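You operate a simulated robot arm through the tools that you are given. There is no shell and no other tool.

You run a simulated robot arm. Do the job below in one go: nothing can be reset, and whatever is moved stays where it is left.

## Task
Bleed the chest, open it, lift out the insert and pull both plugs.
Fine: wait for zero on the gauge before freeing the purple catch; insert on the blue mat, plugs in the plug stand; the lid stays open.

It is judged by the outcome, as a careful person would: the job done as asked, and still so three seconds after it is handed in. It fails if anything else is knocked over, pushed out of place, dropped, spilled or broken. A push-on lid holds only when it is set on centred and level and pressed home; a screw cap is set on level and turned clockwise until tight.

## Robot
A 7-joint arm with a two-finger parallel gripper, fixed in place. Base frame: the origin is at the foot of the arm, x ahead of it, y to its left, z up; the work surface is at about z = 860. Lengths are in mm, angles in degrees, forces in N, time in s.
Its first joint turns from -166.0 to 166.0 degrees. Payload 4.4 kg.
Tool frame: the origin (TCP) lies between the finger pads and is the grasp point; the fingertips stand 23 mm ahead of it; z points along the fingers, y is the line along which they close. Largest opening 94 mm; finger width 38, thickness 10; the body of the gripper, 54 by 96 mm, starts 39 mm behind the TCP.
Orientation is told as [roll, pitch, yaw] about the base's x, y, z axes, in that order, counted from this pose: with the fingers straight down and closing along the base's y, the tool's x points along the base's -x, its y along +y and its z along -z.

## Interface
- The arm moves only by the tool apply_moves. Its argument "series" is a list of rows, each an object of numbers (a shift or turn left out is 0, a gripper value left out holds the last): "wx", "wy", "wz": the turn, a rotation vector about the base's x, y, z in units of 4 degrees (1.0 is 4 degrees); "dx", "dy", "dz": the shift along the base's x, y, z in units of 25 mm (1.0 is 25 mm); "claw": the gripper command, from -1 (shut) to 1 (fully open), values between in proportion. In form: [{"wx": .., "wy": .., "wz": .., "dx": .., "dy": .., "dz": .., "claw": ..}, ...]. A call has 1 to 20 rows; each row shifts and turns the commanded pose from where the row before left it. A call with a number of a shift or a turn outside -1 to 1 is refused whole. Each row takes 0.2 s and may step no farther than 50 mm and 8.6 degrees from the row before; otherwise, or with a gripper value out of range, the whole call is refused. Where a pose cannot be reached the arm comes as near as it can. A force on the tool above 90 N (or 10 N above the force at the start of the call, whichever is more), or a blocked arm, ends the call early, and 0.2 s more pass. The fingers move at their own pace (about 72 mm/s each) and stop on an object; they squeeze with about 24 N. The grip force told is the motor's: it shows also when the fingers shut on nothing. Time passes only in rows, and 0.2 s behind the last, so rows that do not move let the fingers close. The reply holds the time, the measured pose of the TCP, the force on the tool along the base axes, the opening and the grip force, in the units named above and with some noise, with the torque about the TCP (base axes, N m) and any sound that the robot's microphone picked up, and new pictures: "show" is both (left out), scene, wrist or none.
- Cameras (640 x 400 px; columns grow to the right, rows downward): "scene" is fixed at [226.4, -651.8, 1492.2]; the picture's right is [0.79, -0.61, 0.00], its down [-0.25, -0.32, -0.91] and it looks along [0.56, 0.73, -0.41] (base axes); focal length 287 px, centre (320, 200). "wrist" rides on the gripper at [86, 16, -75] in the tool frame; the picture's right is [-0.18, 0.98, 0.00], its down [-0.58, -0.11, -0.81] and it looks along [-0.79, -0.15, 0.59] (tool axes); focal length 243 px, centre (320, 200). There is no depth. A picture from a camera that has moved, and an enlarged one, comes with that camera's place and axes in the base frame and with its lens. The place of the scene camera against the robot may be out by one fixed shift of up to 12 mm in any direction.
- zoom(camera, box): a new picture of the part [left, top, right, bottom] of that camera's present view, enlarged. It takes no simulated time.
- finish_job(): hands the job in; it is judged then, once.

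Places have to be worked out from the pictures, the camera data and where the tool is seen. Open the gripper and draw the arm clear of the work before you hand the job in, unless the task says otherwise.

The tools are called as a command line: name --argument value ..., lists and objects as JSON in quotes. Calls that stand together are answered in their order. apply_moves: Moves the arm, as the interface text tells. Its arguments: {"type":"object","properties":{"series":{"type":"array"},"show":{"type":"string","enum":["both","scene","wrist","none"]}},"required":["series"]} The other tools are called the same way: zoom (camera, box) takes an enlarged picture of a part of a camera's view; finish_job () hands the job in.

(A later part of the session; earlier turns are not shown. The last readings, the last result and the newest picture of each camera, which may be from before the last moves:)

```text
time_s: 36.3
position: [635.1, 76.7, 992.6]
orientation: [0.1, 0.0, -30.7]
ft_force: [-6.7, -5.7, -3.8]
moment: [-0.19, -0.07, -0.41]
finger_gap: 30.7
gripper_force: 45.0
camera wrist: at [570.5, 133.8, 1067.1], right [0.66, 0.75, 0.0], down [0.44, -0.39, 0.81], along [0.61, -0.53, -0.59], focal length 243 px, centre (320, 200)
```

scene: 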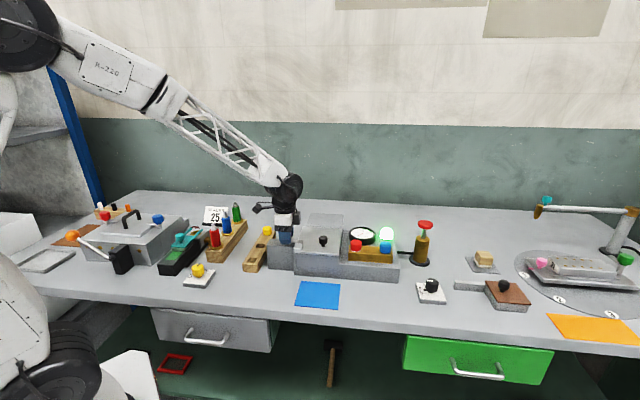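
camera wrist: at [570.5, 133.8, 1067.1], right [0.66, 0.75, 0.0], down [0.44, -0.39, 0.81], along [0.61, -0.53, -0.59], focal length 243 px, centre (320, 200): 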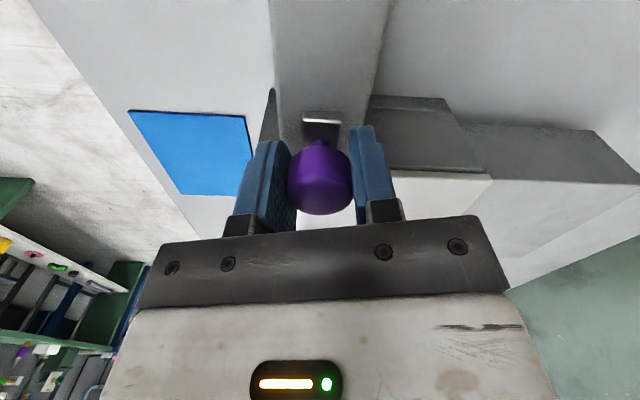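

zoom --camera "wrist" --box '[260, 80, 400, 220]'

zoom --camera "scene" --box '[250, 215, 340, 285]'

```text
2.86 times, centred on (330, 150) of wrist
camera zoom: at [570.5, 133.8, 1067.1], right [0.66, 0.75, 0.0], down [0.44, -0.39, 0.81], along [0.61, -0.53, -0.59], focal length 693 px, centre (291, 343)
```

zoom: 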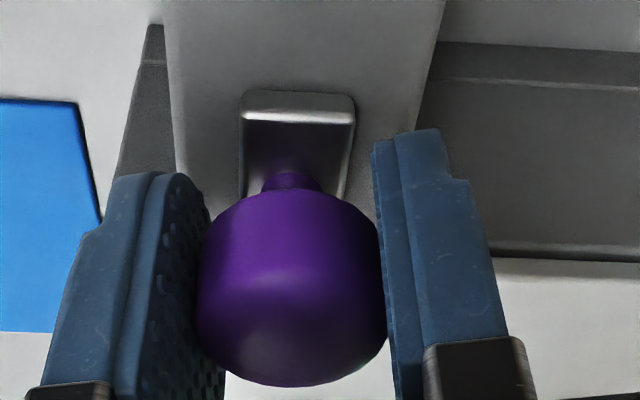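

```text
5.71 times, centred on (295, 250) of scene
camera zoom: at [226.4, -651.8, 1492.2], right [0.79, -0.61, 0.0], down [-0.25, -0.32, -0.91], along [0.56, 0.73, -0.41], focal length 1640 px, centre (463, -86)
```

zoom: 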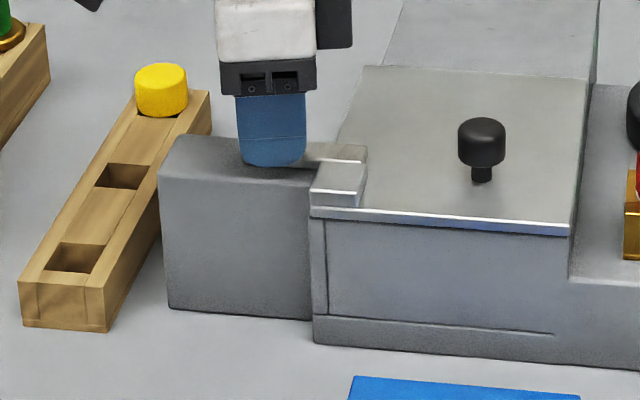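

The bar stayed in line with the block, so it doesn't swing. It must be a slide bolt. I'll turn back and try drawing the knob away from the lid along +v, about (-0.73, 0.69).

apply_moves --series '[{"wz": -1}, {"wz": -1}, {"wz": -1}, {}, {"dx": -0.087, "dy": 0.082}, {"dx": -0.087, "dy": 0.082}, {}]' --show "both"

```text
time_s: 37.9
position: [630.7, 78.8, 992.7]
orientation: [0.1, 0.0, -42.7]
ft_force: [6.7, 7.2, 5.3]
moment: [-0.2, 0.47, -0.04]
finger_gap: 31.4
gripper_force: 44.6
camera wrist: at [579.9, 150.6, 1067.4], right [0.8, 0.6, 0.0], down [0.35, -0.48, 0.81], along [0.48, -0.65, -0.59], focal length 243 px, centre (320, 200)
```

scene: 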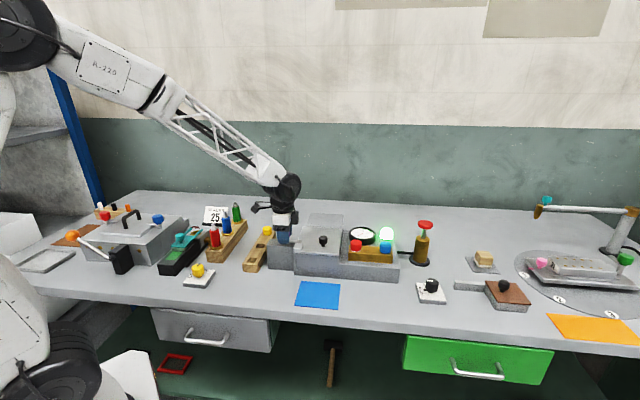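
wrist: 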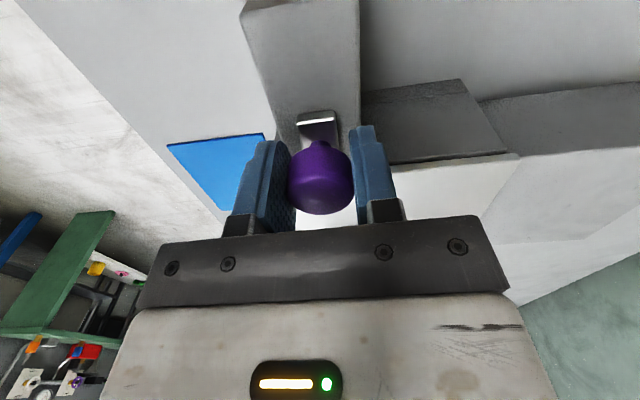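

It slides freely: about 6 mm so far with almost no force. I'll keep drawing it out.

apply_moves --series '[{"dx": -0.116, "dy": 0.11}, {"dx": -0.116, "dy": 0.11}, {"dx": -0.116, "dy": 0.11}, {"dx": -0.116, "dy": 0.11}, {"dx": -0.116, "dy": 0.11}, {}]' --show "both"

zoom --camera "scene" --box '[250, 215, 340, 285]'

```text
time_s: 39.3
position: [617.6, 94.6, 993.2]
orientation: [0.1, 0.0, -42.9]
ft_force: [2.1, 1.0, 38.9]
moment: [-0.39, 0.28, 0.04]
finger_gap: 31.5
gripper_force: 45.1
camera wrist: at [565.6, 164.8, 1067.1], right [0.8, 0.6, 0.0], down [0.35, -0.48, 0.81], along [0.48, -0.65, -0.59], focal length 243 px, centre (320, 200)
```

scene: 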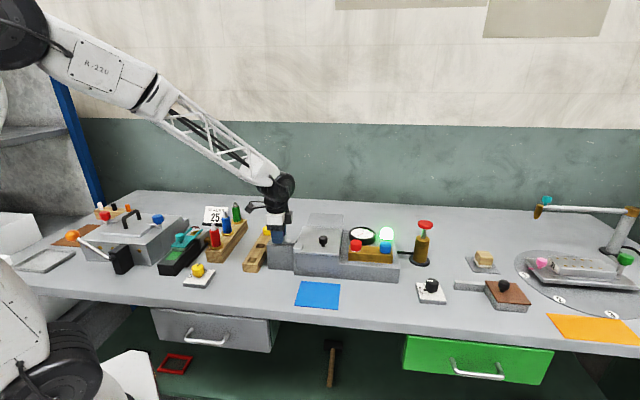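
wrist: 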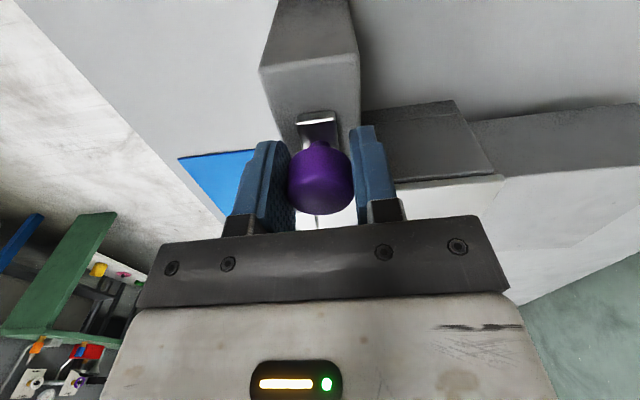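

```text
5.71 times, centred on (295, 250) of scene
camera zoom: at [226.4, -651.8, 1492.2], right [0.79, -0.61, 0.0], down [-0.25, -0.32, -0.91], along [0.56, 0.73, -0.41], focal length 1640 px, centre (463, -86)
```

zoom: 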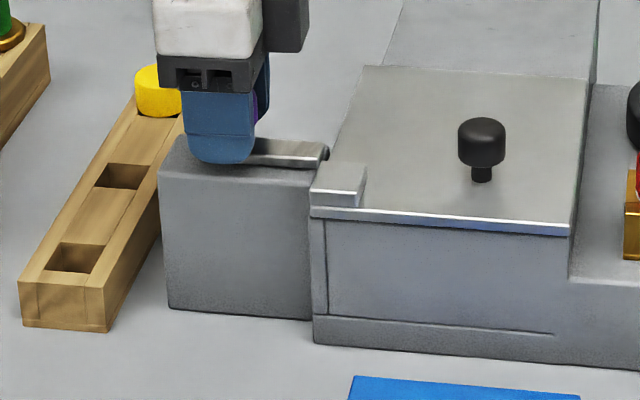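

The bar end is now just about at the lid's edge. I'll draw it roughly 8 mm more, watching the force.

apply_moves --series '[{"dx": -0.07, "dy": 0.066}, {"dx": -0.07, "dy": 0.066}, {"dx": -0.07, "dy": 0.066}, {}]' --show "none"

zoom --camera "scene" --box '[250, 215, 340, 285]'

```text
time_s: 40.3
position: [612.4, 97.8, 992.6]
orientation: [0.2, -0.1, -42.8]
ft_force: [58.0, 24.2, 18.7]
moment: [-0.33, -0.29, -0.11]
finger_gap: 31.3
gripper_force: 45.0
```

```text
5.71 times, centred on (295, 250) of scene
camera zoom: at [226.4, -651.8, 1492.2], right [0.79, -0.61, 0.0], down [-0.25, -0.32, -0.91], along [0.56, 0.73, -0.41], focal length 1640 px, centre (463, -86)
```

zoom: 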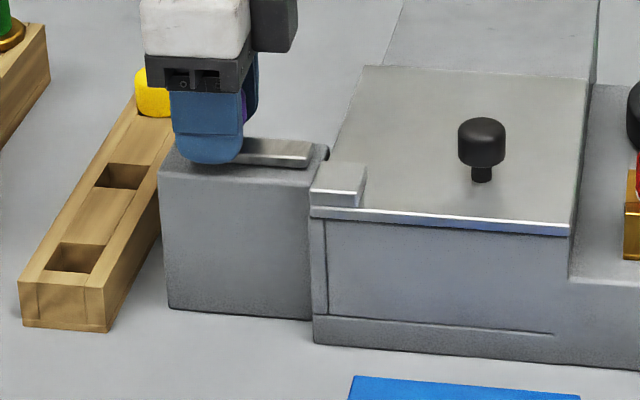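

The bar end is now clear of the lid and keeper. I'll relax the side force, open the fingers and rise.

apply_moves --series '[{"dx": 0.03, "dy": 0.03}, {"claw": 0}, {"claw": 0.4}, {}, {"dz": 0.6}, {"dz": 1}, {"dz": 1}, {"dz": 1}]' --show "both"

zoom --camera "scene" --box '[250, 205, 340, 285]'

zoom --camera "wrist" --box '[250, 20, 430, 220]'

```text
time_s: 42.1
position: [612.8, 99.7, 1083.8]
orientation: [0.0, 0.0, -42.8]
ft_force: [0.5, 0.6, -0.1]
moment: [-0.01, 0.01, -0.02]
finger_gap: 65.9
gripper_force: 0.0
camera wrist: at [560.4, 170.4, 1158.4], right [0.8, 0.6, 0.0], down [0.35, -0.48, 0.81], along [0.48, -0.65, -0.59], focal length 243 px, centre (320, 200)
```

scene: 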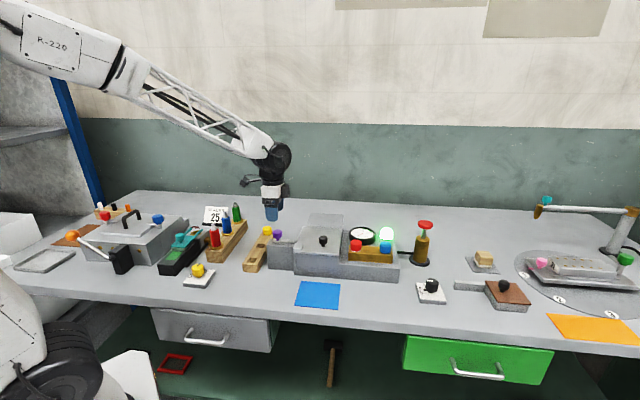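
wrist: 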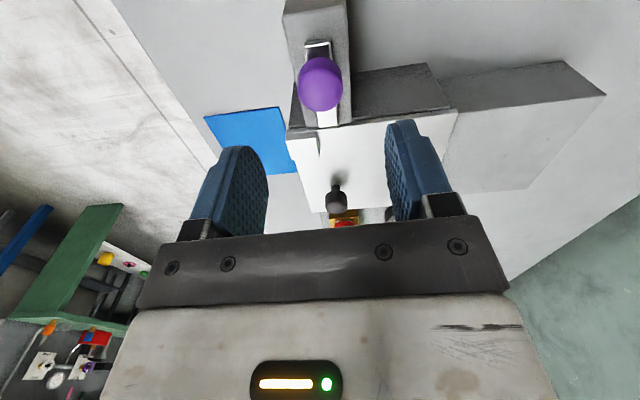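

```text
5.00 times, centred on (295, 245) of scene
camera zoom: at [226.4, -651.8, 1492.2], right [0.79, -0.61, 0.0], down [-0.25, -0.32, -0.91], along [0.56, 0.73, -0.41], focal length 1435 px, centre (445, -25)
```

zoom: 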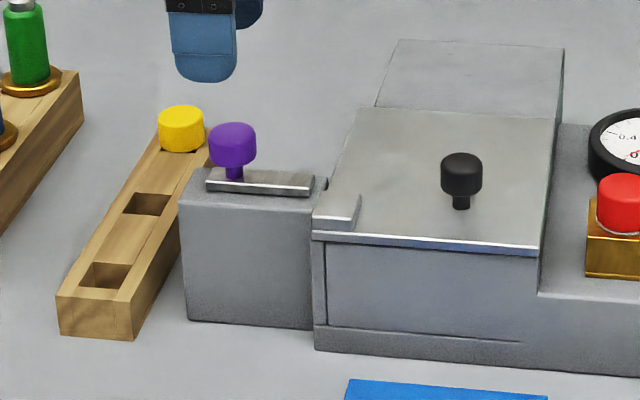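

```text
2.00 times, centred on (340, 120) of wrist
camera zoom: at [560.4, 170.4, 1158.4], right [0.8, 0.6, 0.0], down [0.35, -0.48, 0.81], along [0.48, -0.65, -0.59], focal length 485 px, centre (280, 360)
```

zoom: 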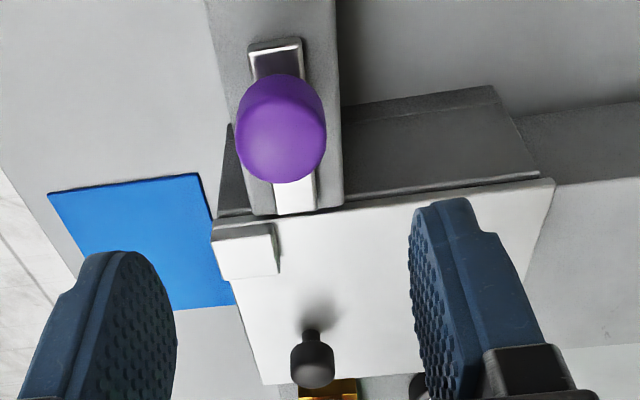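

The catch is free: the bar sits wholly on its block and well off the lid. A solid shelf behind the lid at nearly the same height suggests the lid slides back. I'll move over the black lid knob at about (723.5, -13.5), top z≈989.

apply_moves --series '[{"dx": 0.886, "dy": -0.906}, {"dx": 0.886, "dy": -0.906}, {"dx": 0.886, "dy": -0.906}, {"dx": 0.886, "dy": -0.906}, {"dx": 0.886, "dy": -0.906}, {"dz": -0.9}, {}]' --show "wrist"

zoom --camera "wrist" --box '[250, 60, 420, 210]'

```text
time_s: 43.7
position: [723.9, -13.4, 1060.9]
orientation: [0.1, 0.0, -42.9]
ft_force: [-0.4, 0.2, -0.3]
moment: [0.02, 0.0, -0.04]
finger_gap: 66.0
gripper_force: 0.0
camera wrist: at [672.6, 56.9, 1134.2], right [0.8, 0.6, 0.0], down [0.35, -0.48, 0.81], along [0.48, -0.65, -0.59], focal length 243 px, centre (320, 200)
```

wrist: 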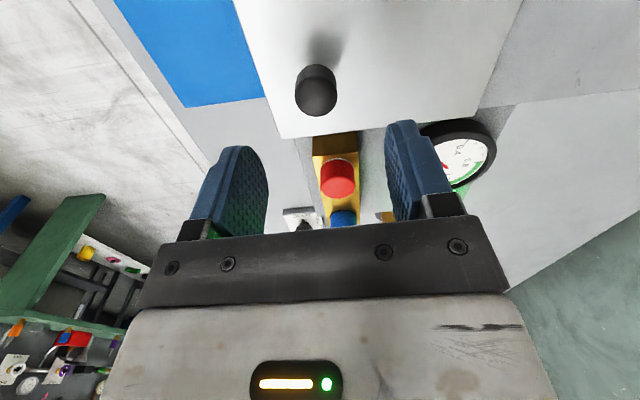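

```text
2.67 times, centred on (335, 135) of wrist
camera zoom: at [672.6, 56.9, 1134.2], right [0.8, 0.6, 0.0], down [0.35, -0.48, 0.81], along [0.48, -0.65, -0.59], focal length 647 px, centre (280, 373)
```

zoom: 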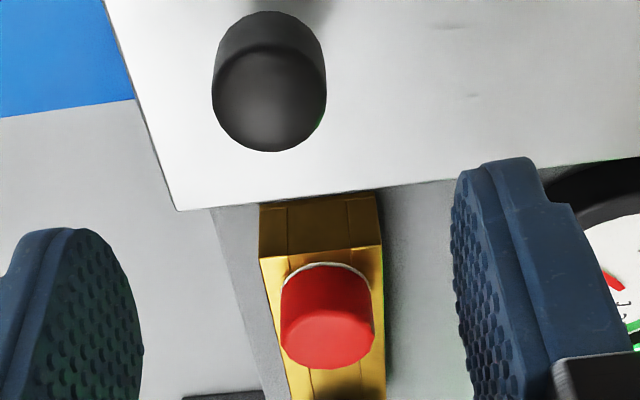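

The knob shows at about (722.3, -14.1). I'll make that small correction, descend to TCP z≈989 and close on it.

apply_moves --series '[{"dx": -0.05, "dy": -0.03, "dz": -0.72}, {"dz": -0.72}, {"dz": -0.72}, {"dz": -0.7}, {}, {"claw": -1}, {}, {}, {}]' --show "wrist"

```text
time_s: 45.7
position: [721.2, -14.4, 987.5]
orientation: [0.1, 0.0, -42.8]
ft_force: [26.3, 23.9, -9.2]
moment: [-0.46, -0.06, 0.12]
finger_gap: 27.8
gripper_force: 45.2
camera wrist: at [669.8, 56.2, 1062.0], right [0.8, 0.6, 0.0], down [0.35, -0.48, 0.81], along [0.48, -0.65, -0.59], focal length 243 px, centre (320, 200)
```

wrist: 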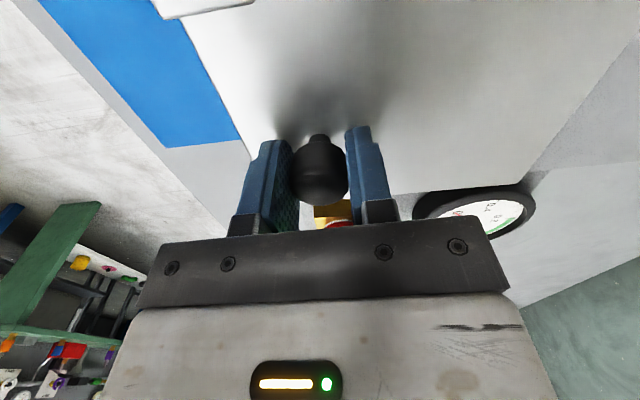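

The knob is gripped (gap 27.8 mm). I'll try sliding the lid backward along +u by about 8 mm.

apply_moves --series '[{"dx": 0.055, "dy": 0.058}, {"dx": 0.082, "dy": 0.087}, {"dx": 0.082, "dy": 0.087}, {}]' --show "wrist"

zoom --camera "scene" --box '[250, 205, 340, 285]'

```text
time_s: 46.7
position: [726.6, -9.0, 987.7]
orientation: [0.0, 0.0, -42.8]
ft_force: [24.9, -26.6, -14.1]
moment: [-0.72, 0.18, 0.05]
finger_gap: 27.8
gripper_force: 45.1
camera wrist: at [675.6, 62.3, 1062.1], right [0.8, 0.6, 0.0], down [0.35, -0.48, 0.81], along [0.48, -0.65, -0.59], focal length 243 px, centre (320, 200)
```

wrist: 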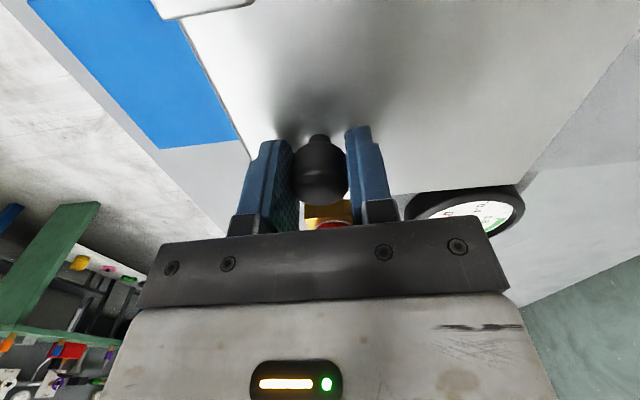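

```text
5.00 times, centred on (295, 245) of scene
camera zoom: at [226.4, -651.8, 1492.2], right [0.79, -0.61, 0.0], down [-0.25, -0.32, -0.91], along [0.56, 0.73, -0.41], focal length 1435 px, centre (445, -25)
```

zoom: 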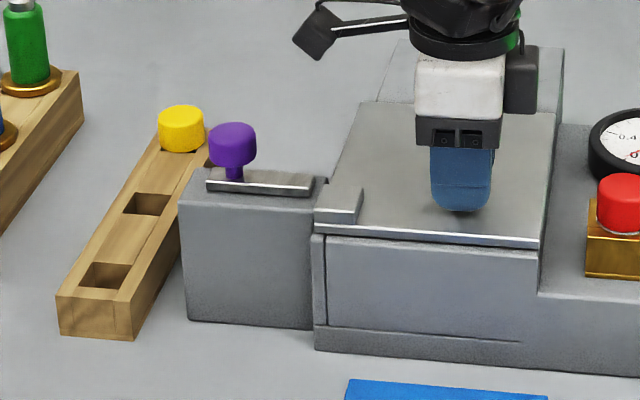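

The lid slides back. There's a small side push to correct for, so I'll continue in about 20 mm steps and steer with the force readings.

apply_moves --series '[{"dx": 0.029, "dy": -0.027}, {"dx": 0.137, "dy": 0.146}, {"dx": 0.137, "dy": 0.146}, {"dx": 0.137, "dy": 0.146}, {"dx": 0.137, "dy": 0.146}, {}]' --show "none"

```text
time_s: 48.1
position: [741.9, 5.2, 988.5]
orientation: [0.1, 0.0, -42.9]
ft_force: [-26.7, 27.9, -6.5]
moment: [-0.16, 0.65, 0.08]
finger_gap: 28.0
gripper_force: 44.7
```

apply_moves --series '[{"dx": -0.017, "dy": 0.016}, {"dx": 0.137, "dy": 0.146}, {"dx": 0.137, "dy": 0.146}, {"dx": 0.137, "dy": 0.146}, {"dx": 0.137, "dy": 0.146}, {}]' --show "none"

```text
time_s: 49.5
position: [755.0, 17.6, 987.8]
orientation: [0.1, 0.0, -42.8]
ft_force: [16.1, -18.4, -30.6]
moment: [-0.62, 0.24, 0.08]
finger_gap: 28.0
gripper_force: 45.1
```

apply_moves --series '[{"dx": 0.009, "dy": -0.008, "dz": -0.02}, {"dx": 0.137, "dy": 0.146}, {"dx": 0.137, "dy": 0.146}, {"dx": 0.137, "dy": 0.146}, {"dx": 0.137, "dy": 0.146}, {}]' --show "none"

```text
time_s: 50.9
position: [769.5, 33.1, 986.9]
orientation: [0.1, 0.0, -42.8]
ft_force: [11.3, -11.1, -7.7]
moment: [-0.77, 0.17, 0.05]
finger_gap: 27.4
gripper_force: 44.6
```

About 67 mm done and the forces are low. I'll continue.

apply_moves --series '[{"dx": 0.142, "dy": 0.143}, {"dx": 0.142, "dy": 0.143}, {"dx": 0.142, "dy": 0.143}, {"dx": 0.142, "dy": 0.143}, {"dx": 0.142, "dy": 0.143}, {}]' --show "both"

zoom --camera "scene" --box '[250, 205, 340, 285]'

```text
time_s: 52.3
position: [786.1, 52.3, 987.9]
orientation: [0.1, -0.1, -42.9]
ft_force: [26.7, -28.4, 5.0]
moment: [-0.72, 0.12, 0.04]
finger_gap: 27.7
gripper_force: 44.9
camera wrist: at [735.1, 122.2, 1062.9], right [0.8, 0.6, 0.0], down [0.35, -0.48, 0.81], along [0.48, -0.65, -0.59], focal length 243 px, centre (320, 200)
```

scene: 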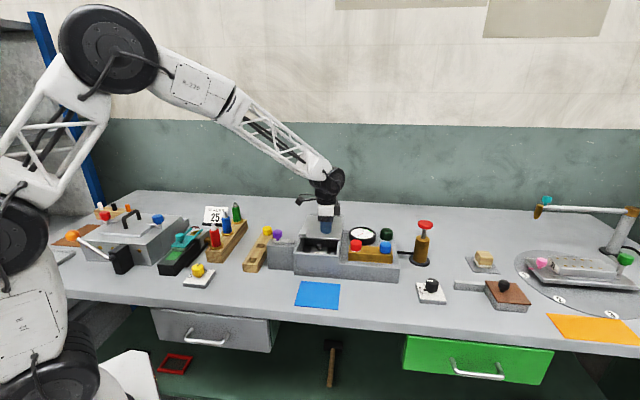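
wrist: 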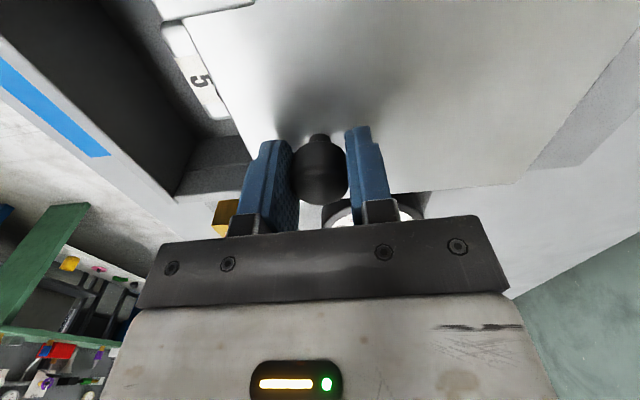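

```text
5.00 times, centred on (295, 245) of scene
camera zoom: at [226.4, -651.8, 1492.2], right [0.79, -0.61, 0.0], down [-0.25, -0.32, -0.91], along [0.56, 0.73, -0.41], focal length 1435 px, centre (445, -25)
```

zoom: 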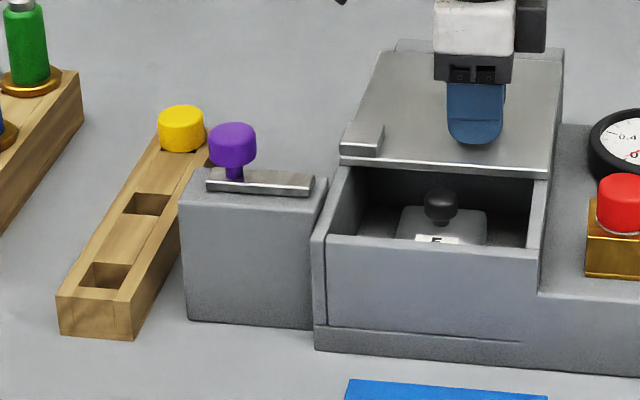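

The chest is opening and shows the insert inside, with a black knob and the label "5". I'll slide the lid on toward its end of travel.

apply_moves --series '[{"dx": 0.017, "dy": -0.016}, {"dx": 0.142, "dy": 0.142}, {"dx": 0.142, "dy": 0.142}, {"dx": 0.142, "dy": 0.142}, {"dx": 0.142, "dy": 0.142}, {"dx": 0.142, "dy": 0.142}, {}]' --show "none"

```text
time_s: 53.9
position: [804.0, 68.2, 988.1]
orientation: [0.2, 0.0, -42.8]
ft_force: [0.0, -0.5, 31.5]
moment: [-0.23, 0.56, 0.02]
finger_gap: 27.8
gripper_force: 44.8
```

apply_moves --series '[{"dx": 0.1, "dy": 0.1, "dz": 0.02}, {"dx": 0.1, "dy": 0.1}, {"dx": 0.1, "dy": 0.1}, {"dx": 0.1, "dy": 0.1}, {}]' --show "both"

zoom --camera "scene" --box '[280, 200, 360, 285]'

```text
time_s: 55.1
position: [814.7, 79.0, 989.1]
orientation: [0.0, 0.0, -42.8]
ft_force: [-1.0, 3.3, 27.9]
moment: [-0.47, 0.32, 0.09]
finger_gap: 27.8
gripper_force: 44.9
camera wrist: at [762.8, 150.0, 1062.8], right [0.8, 0.6, 0.0], down [0.35, -0.48, 0.81], along [0.48, -0.65, -0.59], focal length 243 px, centre (320, 200)
```

scene: 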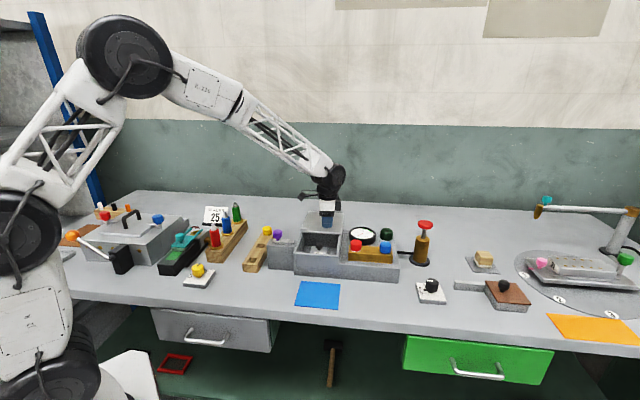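
wrist: 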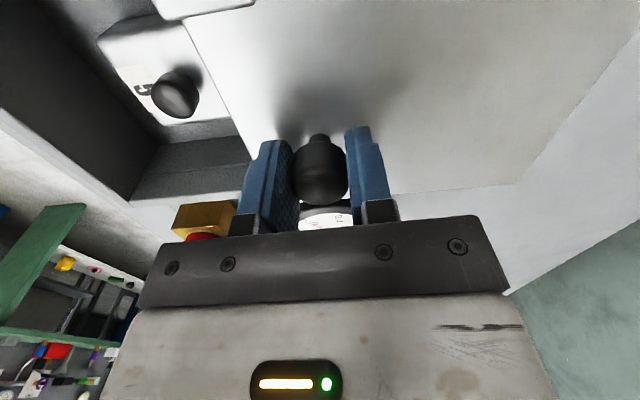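

```text
4.71 times, centred on (320, 242) of scene
camera zoom: at [226.4, -651.8, 1492.2], right [0.79, -0.61, 0.0], down [-0.25, -0.32, -0.91], along [0.56, 0.73, -0.41], focal length 1350 px, centre (320, 0)
```

zoom: 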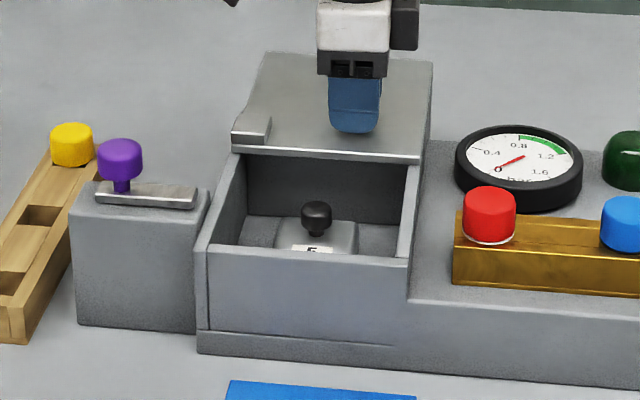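

The lid is open by about 131 mm. I'll push gently a few mm more to feel whether it's at its end stop.

apply_moves --series '[{"dx": 0.05, "dy": 0.05, "dz": 0.02}, {"dx": 0.05, "dy": 0.05}, {"dx": 0.05, "dy": 0.05}, {}]' --show "none"

```text
time_s: 56.1
position: [818.2, 82.4, 987.8]
orientation: [-0.1, 0.1, -42.8]
ft_force: [4.4, -4.3, 4.6]
moment: [-0.58, 0.23, 0.02]
finger_gap: 27.8
gripper_force: 44.3
```

It still slides freely with no stop felt, at about 136 mm open. I'll release the knob here, rise, and look at the opening before deciding whether more is needed.

apply_moves --series '[{"claw": 0}, {"claw": 0.4}, {}, {"dz": 0.6}, {"dz": 1}, {"dz": 1}, {"dz": 1}, {"dz": 1}, {"dz": 0.5}, {}]' --show "both"

zoom --camera "scene" --box '[280, 200, 360, 285]'

zoom --camera "wrist" --box '[180, 0, 440, 220]'

```text
time_s: 58.3
position: [817.9, 81.6, 1114.3]
orientation: [0.1, 0.0, -42.8]
ft_force: [-0.8, -0.6, 0.2]
moment: [-0.04, 0.0, -0.01]
finger_gap: 65.8
gripper_force: 0.0
camera wrist: at [767.0, 152.3, 1189.7], right [0.8, 0.6, 0.0], down [0.35, -0.48, 0.81], along [0.48, -0.65, -0.59], focal length 243 px, centre (320, 200)
```

scene: 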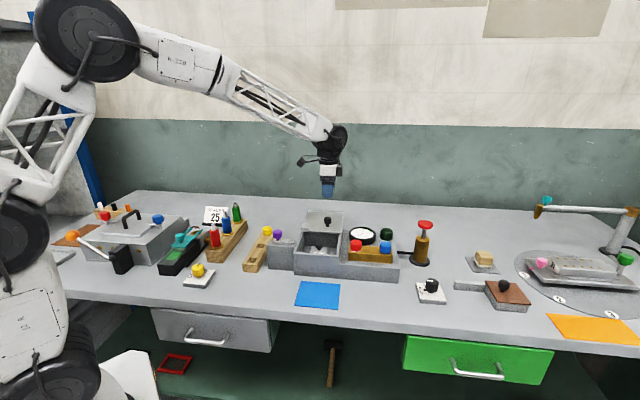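
wrist: 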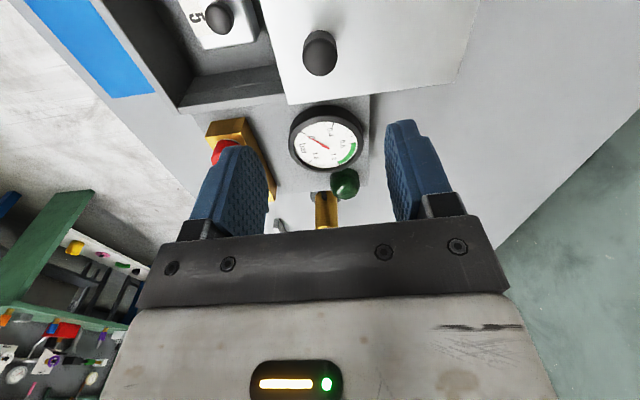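

```text
4.71 times, centred on (320, 242) of scene
camera zoom: at [226.4, -651.8, 1492.2], right [0.79, -0.61, 0.0], down [-0.25, -0.32, -0.91], along [0.56, 0.73, -0.41], focal length 1350 px, centre (320, 0)
```

zoom: 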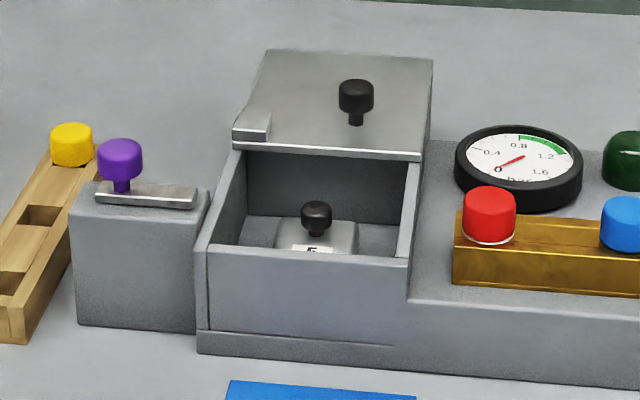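

```text
1.82 times, centred on (310, 110) of wrist
camera zoom: at [767.0, 152.3, 1189.7], right [0.8, 0.6, 0.0], down [0.35, -0.48, 0.81], along [0.48, -0.65, -0.59], focal length 441 px, centre (338, 364)
```

zoom: 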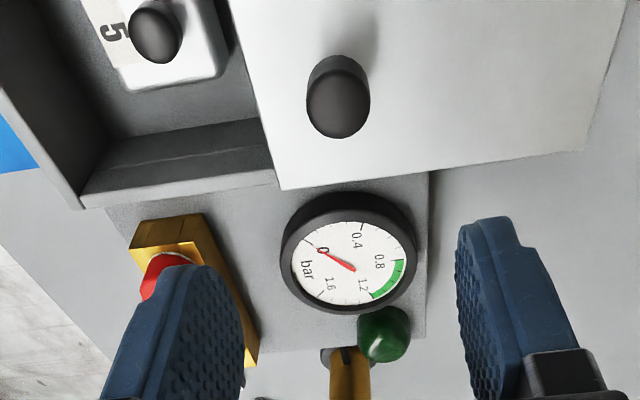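

The lid stays put where I left it. I'll swing back round to the front view (yaw +47°) to locate the insert inside the chest.

apply_moves --series '[{"dx": -0.45, "dy": -0.31, "dz": 0.07, "wz": 1}, {"dx": -0.45, "dy": -0.31, "dz": 0.07, "wz": 1}, {"dx": -0.45, "dy": -0.31, "dz": 0.07, "wz": 1}, {"dx": -0.45, "dy": -0.31, "dz": 0.07, "wz": 1}, {"dx": -0.45, "dy": -0.31, "dz": 0.07, "wz": 1}, {"dx": -0.45, "dy": -0.31, "dz": 0.07, "wz": 1}, {"dx": -0.45, "dy": -0.31, "dz": 0.07, "wz": 1}, {"dx": -0.45, "dy": -0.31, "dz": 0.07, "wz": 1}, {"dx": -0.45, "dy": -0.31, "dz": 0.07, "wz": 1}, {"dx": -0.45, "dy": -0.31, "dz": 0.07, "wz": 1}, {"dx": -0.45, "dy": -0.31, "dz": 0.07, "wz": 1}, {"dx": -0.45, "dy": -0.31, "dz": 0.07, "wz": 1}, {"dx": -0.45, "dy": -0.31, "dz": 0.07, "wz": 1}, {"dx": -0.45, "dy": -0.31, "dz": 0.07, "wz": 1}, {"dx": -0.45, "dy": -0.31, "dz": 0.07, "wz": 1}, {"dx": -0.45, "dy": -0.31, "dz": 0.07, "wz": 1}, {"dx": -0.45, "dy": -0.31, "dz": 0.07, "wz": 1}, {"dx": -0.45, "dy": -0.31, "dz": 0.07, "wz": 1}, {"dx": -0.45, "dy": -0.31, "dz": 0.07, "wz": 1}, {"dx": -0.45, "dy": -0.31, "dz": 0.07, "wz": 1}]' --show "none"

apply_moves --series '[{"wz": 0.8}, {"wz": 0.8}, {"wz": 0.6}, {}]' --show "both"

zoom --camera "wrist" --box '[230, 60, 410, 220]'

```text
time_s: 62.5
position: [593.4, -73.3, 1152.9]
orientation: [0.1, 0.1, 37.2]
ft_force: [-0.5, 0.7, 0.4]
moment: [0.03, 0.0, 0.0]
finger_gap: 65.9
gripper_force: 0.1
```

```text
time_s: 63.5
position: [593.3, -73.9, 1151.4]
orientation: [0.1, 0.0, 46.1]
ft_force: [-0.1, -0.2, -0.3]
moment: [0.01, 0.02, 0.01]
finger_gap: 66.0
gripper_force: 0.0
camera wrist: at [523.0, -123.9, 1226.9], right [-0.58, 0.82, 0.0], down [0.48, 0.34, 0.81], along [0.66, 0.47, -0.59], focal length 243 px, centre (320, 200)
```

scene: 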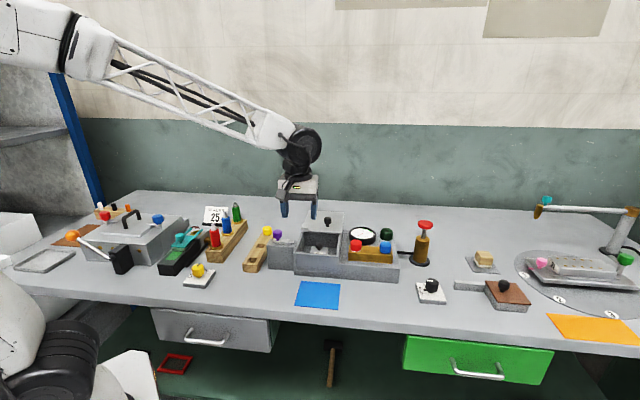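
wrist: 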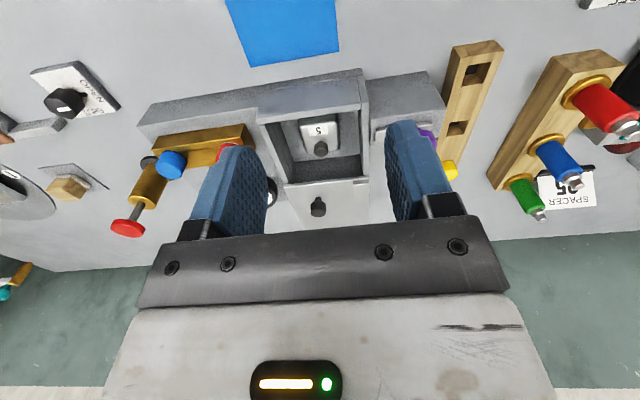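

```text
2.50 times, centred on (320, 140) of wrist
camera zoom: at [523.0, -123.9, 1226.9], right [-0.58, 0.82, 0.0], down [0.48, 0.34, 0.81], along [0.66, 0.47, -0.59], focal length 606 px, centre (320, 350)
```

zoom: 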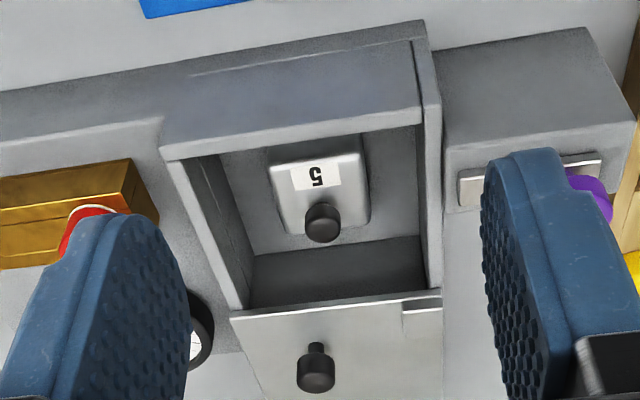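

The insert's knob top is at about (742.5, 36, 928), on a block roughly 68 mm wide. The lid edge is about 41 mm behind it, which leaves enough room at this yaw. I'll go above it with a narrower finger opening and check.

apply_moves --series '[{"dx": 0.853, "dy": 0.627, "dz": -0.4, "claw": 0.1, "wz": 0.1}, {"dx": 0.853, "dy": 0.627, "dz": -0.4}, {"dx": 0.853, "dy": 0.627, "dz": -0.4}, {"dx": 0.853, "dy": 0.627, "dz": -0.4}, {"dx": 0.853, "dy": 0.627, "dz": -0.4}, {"dx": 0.853, "dy": 0.627, "dz": -0.4}, {"dx": 0.853, "dy": 0.627, "dz": -0.4}, {"dz": -0.9}, {"dz": -0.9}, {"dz": -0.9}, {}]' --show "both"

zoom --camera "wrist" --box '[230, 40, 410, 220]'

```text
time_s: 65.9
position: [745.5, 35.6, 1015.3]
orientation: [0.1, 0.0, 46.4]
ft_force: [-0.1, 0.1, -0.3]
moment: [0.0, 0.02, 0.01]
finger_gap: 51.8
gripper_force: 0.1
camera wrist: at [675.2, -15.1, 1088.9], right [-0.58, 0.81, 0.0], down [0.48, 0.34, 0.81], along [0.65, 0.47, -0.59], focal length 243 px, centre (320, 200)
```

scene: 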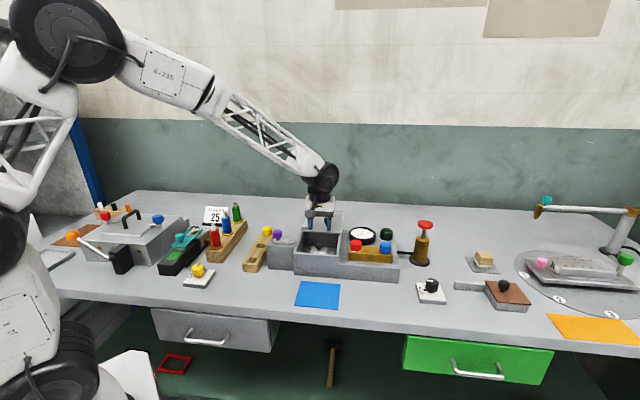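
wrist: 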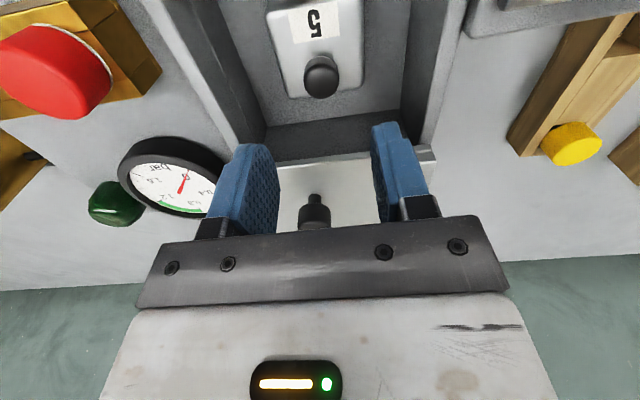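

```text
2.22 times, centred on (320, 130) of wrist
camera zoom: at [675.2, -15.1, 1088.9], right [-0.58, 0.81, 0.0], down [0.48, 0.34, 0.81], along [0.65, 0.47, -0.59], focal length 539 px, centre (320, 356)
```

zoom: 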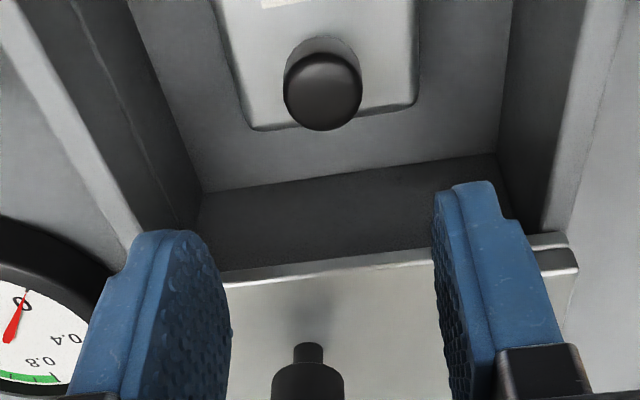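

The knob is centred between the fingers to within 2–3 mm. I'll descend to TCP z≈928, with the tips just above the insert's top, and close.

apply_moves --series '[{"dx": -0.06, "dy": -0.03, "dz": -0.7}, {"dz": -0.7}, {"dz": -0.7}, {"dz": -0.7}, {"dz": -0.65}, {}, {"claw": -1}, {}, {}, {}]' --show "both"

```text
time_s: 67.3
position: [747.3, 37.8, 935.3]
orientation: [-0.4, -0.4, 46.5]
ft_force: [-1.0, 1.2, 10.3]
moment: [0.07, 0.38, 0.05]
finger_gap: 52.1
gripper_force: 0.4
stopped in row 6: the force on the tool passed its limit at 96 N (the readings are from after the stop); the commanded pose is now the measured one
camera wrist: at [675.5, -14.2, 1009.1], right [-0.58, 0.81, 0.0], down [0.47, 0.34, 0.81], along [0.66, 0.47, -0.59], focal length 243 px, centre (320, 200)
```

scene: 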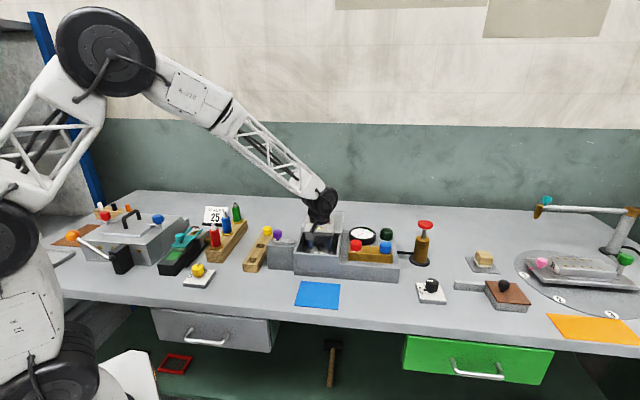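
wrist: 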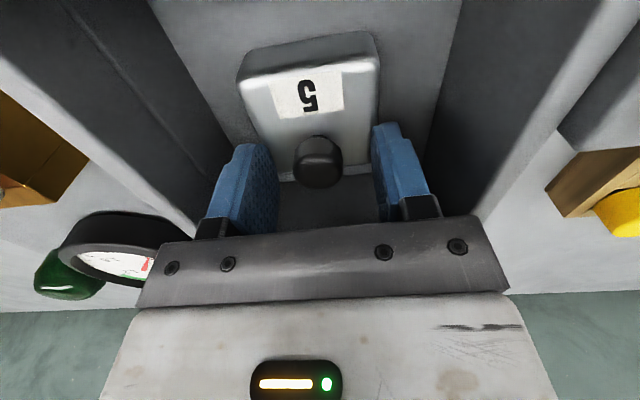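

The fingertips touched down near z≈910, so the insert's top is a little higher than I guessed. The fingers still cover about 16 mm of the knob. I'll lift 1.5 mm and close.

apply_moves --series '[{"dz": 0.06}, {}, {"claw": -1}, {}, {}, {}]' --show "wrist"

```text
time_s: 68.7
position: [744.8, 37.6, 935.3]
orientation: [-0.2, -0.4, 46.4]
ft_force: [0.1, 0.9, 2.6]
moment: [0.16, 0.13, -0.01]
finger_gap: 23.8
gripper_force: 24.0
camera wrist: at [675.5, -13.3, 1009.2], right [-0.58, 0.81, 0.0], down [0.47, 0.34, 0.81], along [0.66, 0.47, -0.59], focal length 243 px, centre (320, 200)
```

wrist: 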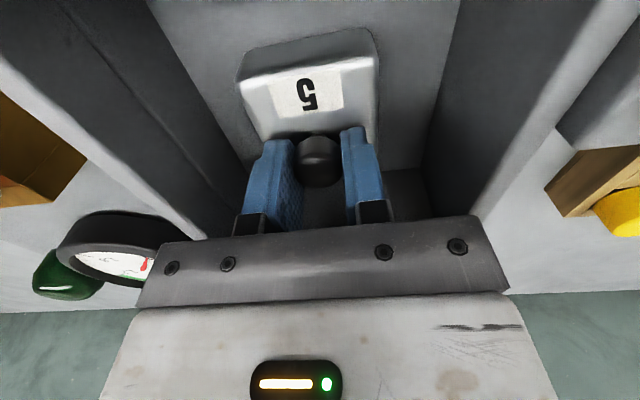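

I have the knob (gap 23.8 mm). I'll lift slowly and check that the insert comes along.

apply_moves --series '[{"dz": 0.2}, {"dz": 0.3}, {"dz": 0.5}, {}]' --show "both"

zoom --camera "scene" --box '[280, 200, 360, 285]'

```text
time_s: 69.7
position: [745.7, 38.1, 961.5]
orientation: [-0.2, -0.4, 46.4]
ft_force: [-0.4, 0.3, -0.1]
moment: [0.0, 0.03, -0.02]
finger_gap: 0.2
gripper_force: 24.3
camera wrist: at [674.9, -13.9, 1034.6], right [-0.58, 0.81, 0.0], down [0.47, 0.34, 0.81], along [0.66, 0.47, -0.59], focal length 243 px, centre (320, 200)
```

scene: 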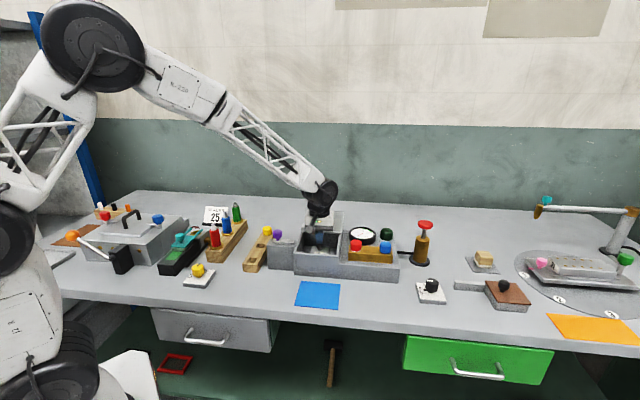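
wrist: 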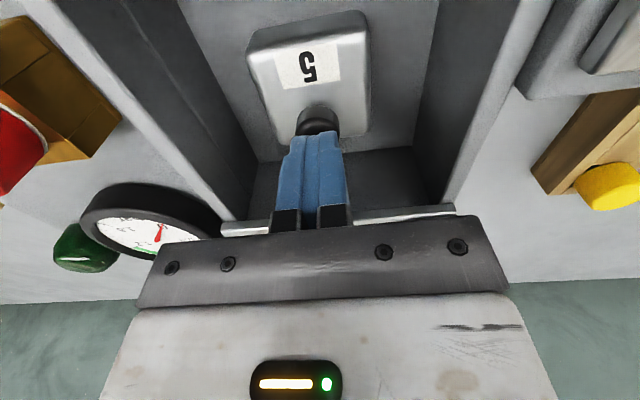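

```text
4.71 times, centred on (320, 242) of scene
camera zoom: at [226.4, -651.8, 1492.2], right [0.79, -0.61, 0.0], down [-0.25, -0.32, -0.91], along [0.56, 0.73, -0.41], focal length 1350 px, centre (320, 0)
```

zoom: 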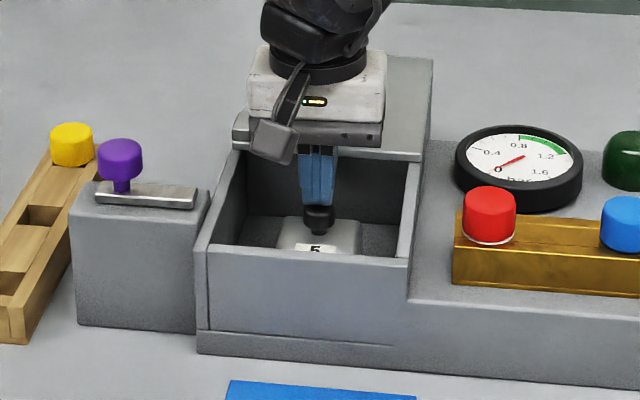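

The grip was too shallow and slipped off. The insert is still sitting in place. I'll look closely to judge the knob's real height and what stopped the fingers.

zoom --camera "wrist" --box '[220, 0, 400, 160]'

zoom --camera "scene" --box '[310, 225, 350, 265]'

```text
2.50 times, centred on (310, 80) of wrist
camera zoom: at [674.9, -13.9, 1034.6], right [-0.58, 0.81, 0.0], down [0.47, 0.34, 0.81], along [0.66, 0.47, -0.59], focal length 606 px, centre (345, 500)
```

zoom: 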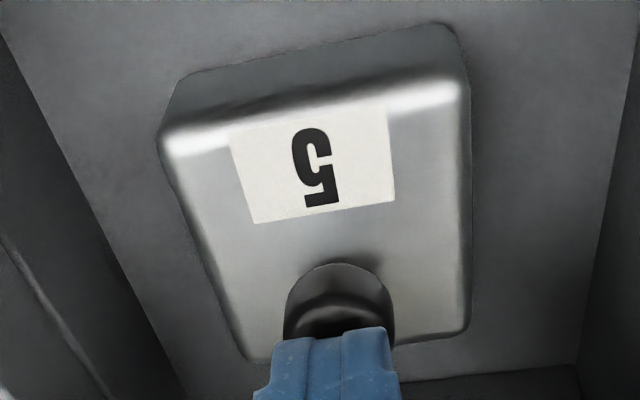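

```text
10.00 times, centred on (330, 245) of scene
camera zoom: at [226.4, -651.8, 1492.2], right [0.79, -0.61, 0.0], down [-0.25, -0.32, -0.91], along [0.56, 0.73, -0.41], focal length 2870 px, centre (220, -250)
```

zoom: 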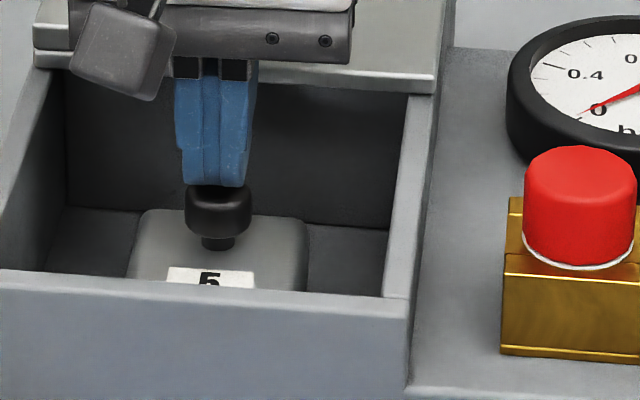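

The knob is short, standing about 18 mm above the insert's top at z≈910, so I need the deepest grip possible and better centring. I'll open to about 38 mm, re-centre by (-3.5, -2.5) mm, and lower again in small steps until the tips just touch.

apply_moves --series '[{"claw": -0.2, "dx": -0.14, "dy": -0.1, "wx": 0.05, "wy": 0.1}, {}, {}, {"dz": -0.5}, {"dz": -0.3}, {"dz": -0.1}, {}]' --show "wrist"

```text
time_s: 71.3
position: [742.7, 37.2, 937.6]
orientation: [0.1, -0.3, 46.5]
ft_force: [0.3, 0.8, -0.4]
moment: [-0.01, -0.02, 0.0]
finger_gap: 37.4
gripper_force: 0.2
camera wrist: at [672.2, -15.6, 1012.3], right [-0.58, 0.81, 0.0], down [0.48, 0.34, 0.81], along [0.65, 0.47, -0.59], focal length 243 px, centre (320, 200)
```

wrist: 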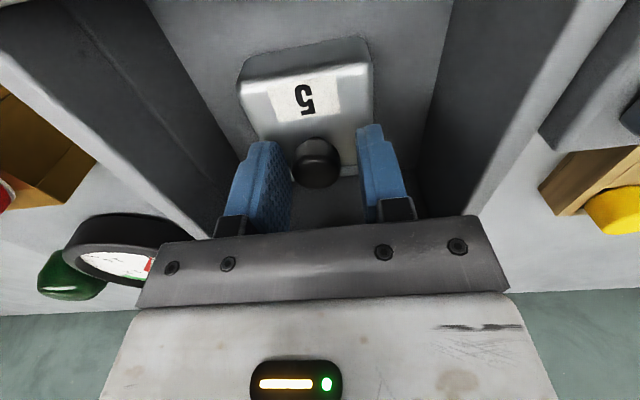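

apply_moves --series '[{"dz": -0.06}, {"dz": -0.06}, {}]' --show "none"

```text
time_s: 72.1
position: [741.7, 34.7, 934.8]
orientation: [0.2, -0.3, 46.6]
ft_force: [-1.2, 0.6, 2.5]
moment: [-0.11, -0.01, -0.03]
finger_gap: 37.2
gripper_force: 0.1
```

apply_moves --series '[{"dz": -0.06}, {"dz": -0.04}, {}]' --show "none"

```text
time_s: 72.9
position: [745.2, 35.2, 933.0]
orientation: [0.1, -0.3, 46.5]
ft_force: [-16.8, 8.2, 56.6]
moment: [-0.59, 1.17, -0.25]
finger_gap: 36.9
gripper_force: 0.1
```

The tips touch at TCP z≈933, so the insert's top is at z≈911. I'll back off a fraction to relieve the contact, close, then lift in very small steps.

apply_moves --series '[{"dz": 0.04}, {}, {"claw": -1}, {}, {}, {}]' --show "wrist"

```text
time_s: 74.3
position: [743.0, 34.1, 934.2]
orientation: [0.1, -0.3, 46.2]
ft_force: [12.4, -19.9, 58.8]
moment: [-1.17, 0.18, 0.26]
finger_gap: 23.6
gripper_force: 23.9
camera wrist: at [672.5, -17.3, 1009.0], right [-0.58, 0.81, 0.0], down [0.48, 0.34, 0.81], along [0.66, 0.47, -0.59], focal length 243 px, centre (320, 200)
```

wrist: 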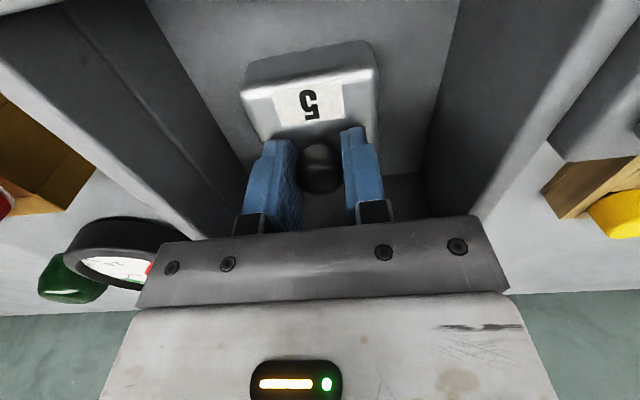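

apply_moves --series '[{"dz": 0.06}, {}]' --show "none"

apply_moves --series '[{"dz": 0.08}, {}, {}]' --show "none"

```text
time_s: 74.9
position: [742.9, 35.4, 934.5]
orientation: [0.2, -0.2, 46.4]
ft_force: [16.4, -9.9, 47.0]
moment: [-0.51, -0.42, 0.07]
finger_gap: 23.6
gripper_force: 23.9
```

```text
time_s: 75.7
position: [741.3, 33.8, 934.0]
orientation: [0.3, -0.1, 46.4]
ft_force: [1.0, 3.4, 5.1]
moment: [0.03, -0.25, 0.12]
finger_gap: 23.4
gripper_force: 24.2
```

apply_moves --series '[{"dz": 0.08}, {}, {}]' --show "none"

apply_moves --series '[{"dz": 0.08}, {}, {}]' --show "none"

```text
time_s: 76.5
position: [743.0, 33.6, 939.5]
orientation: [0.2, -0.2, 46.4]
ft_force: [0.2, -0.1, -2.4]
moment: [0.01, -0.03, -0.01]
finger_gap: 23.5
gripper_force: 24.1
```

```text
time_s: 77.3
position: [742.6, 35.3, 940.3]
orientation: [0.2, -0.2, 46.4]
ft_force: [0.8, -0.2, -3.0]
moment: [0.05, -0.01, 0.0]
finger_gap: 23.7
gripper_force: 24.0
```

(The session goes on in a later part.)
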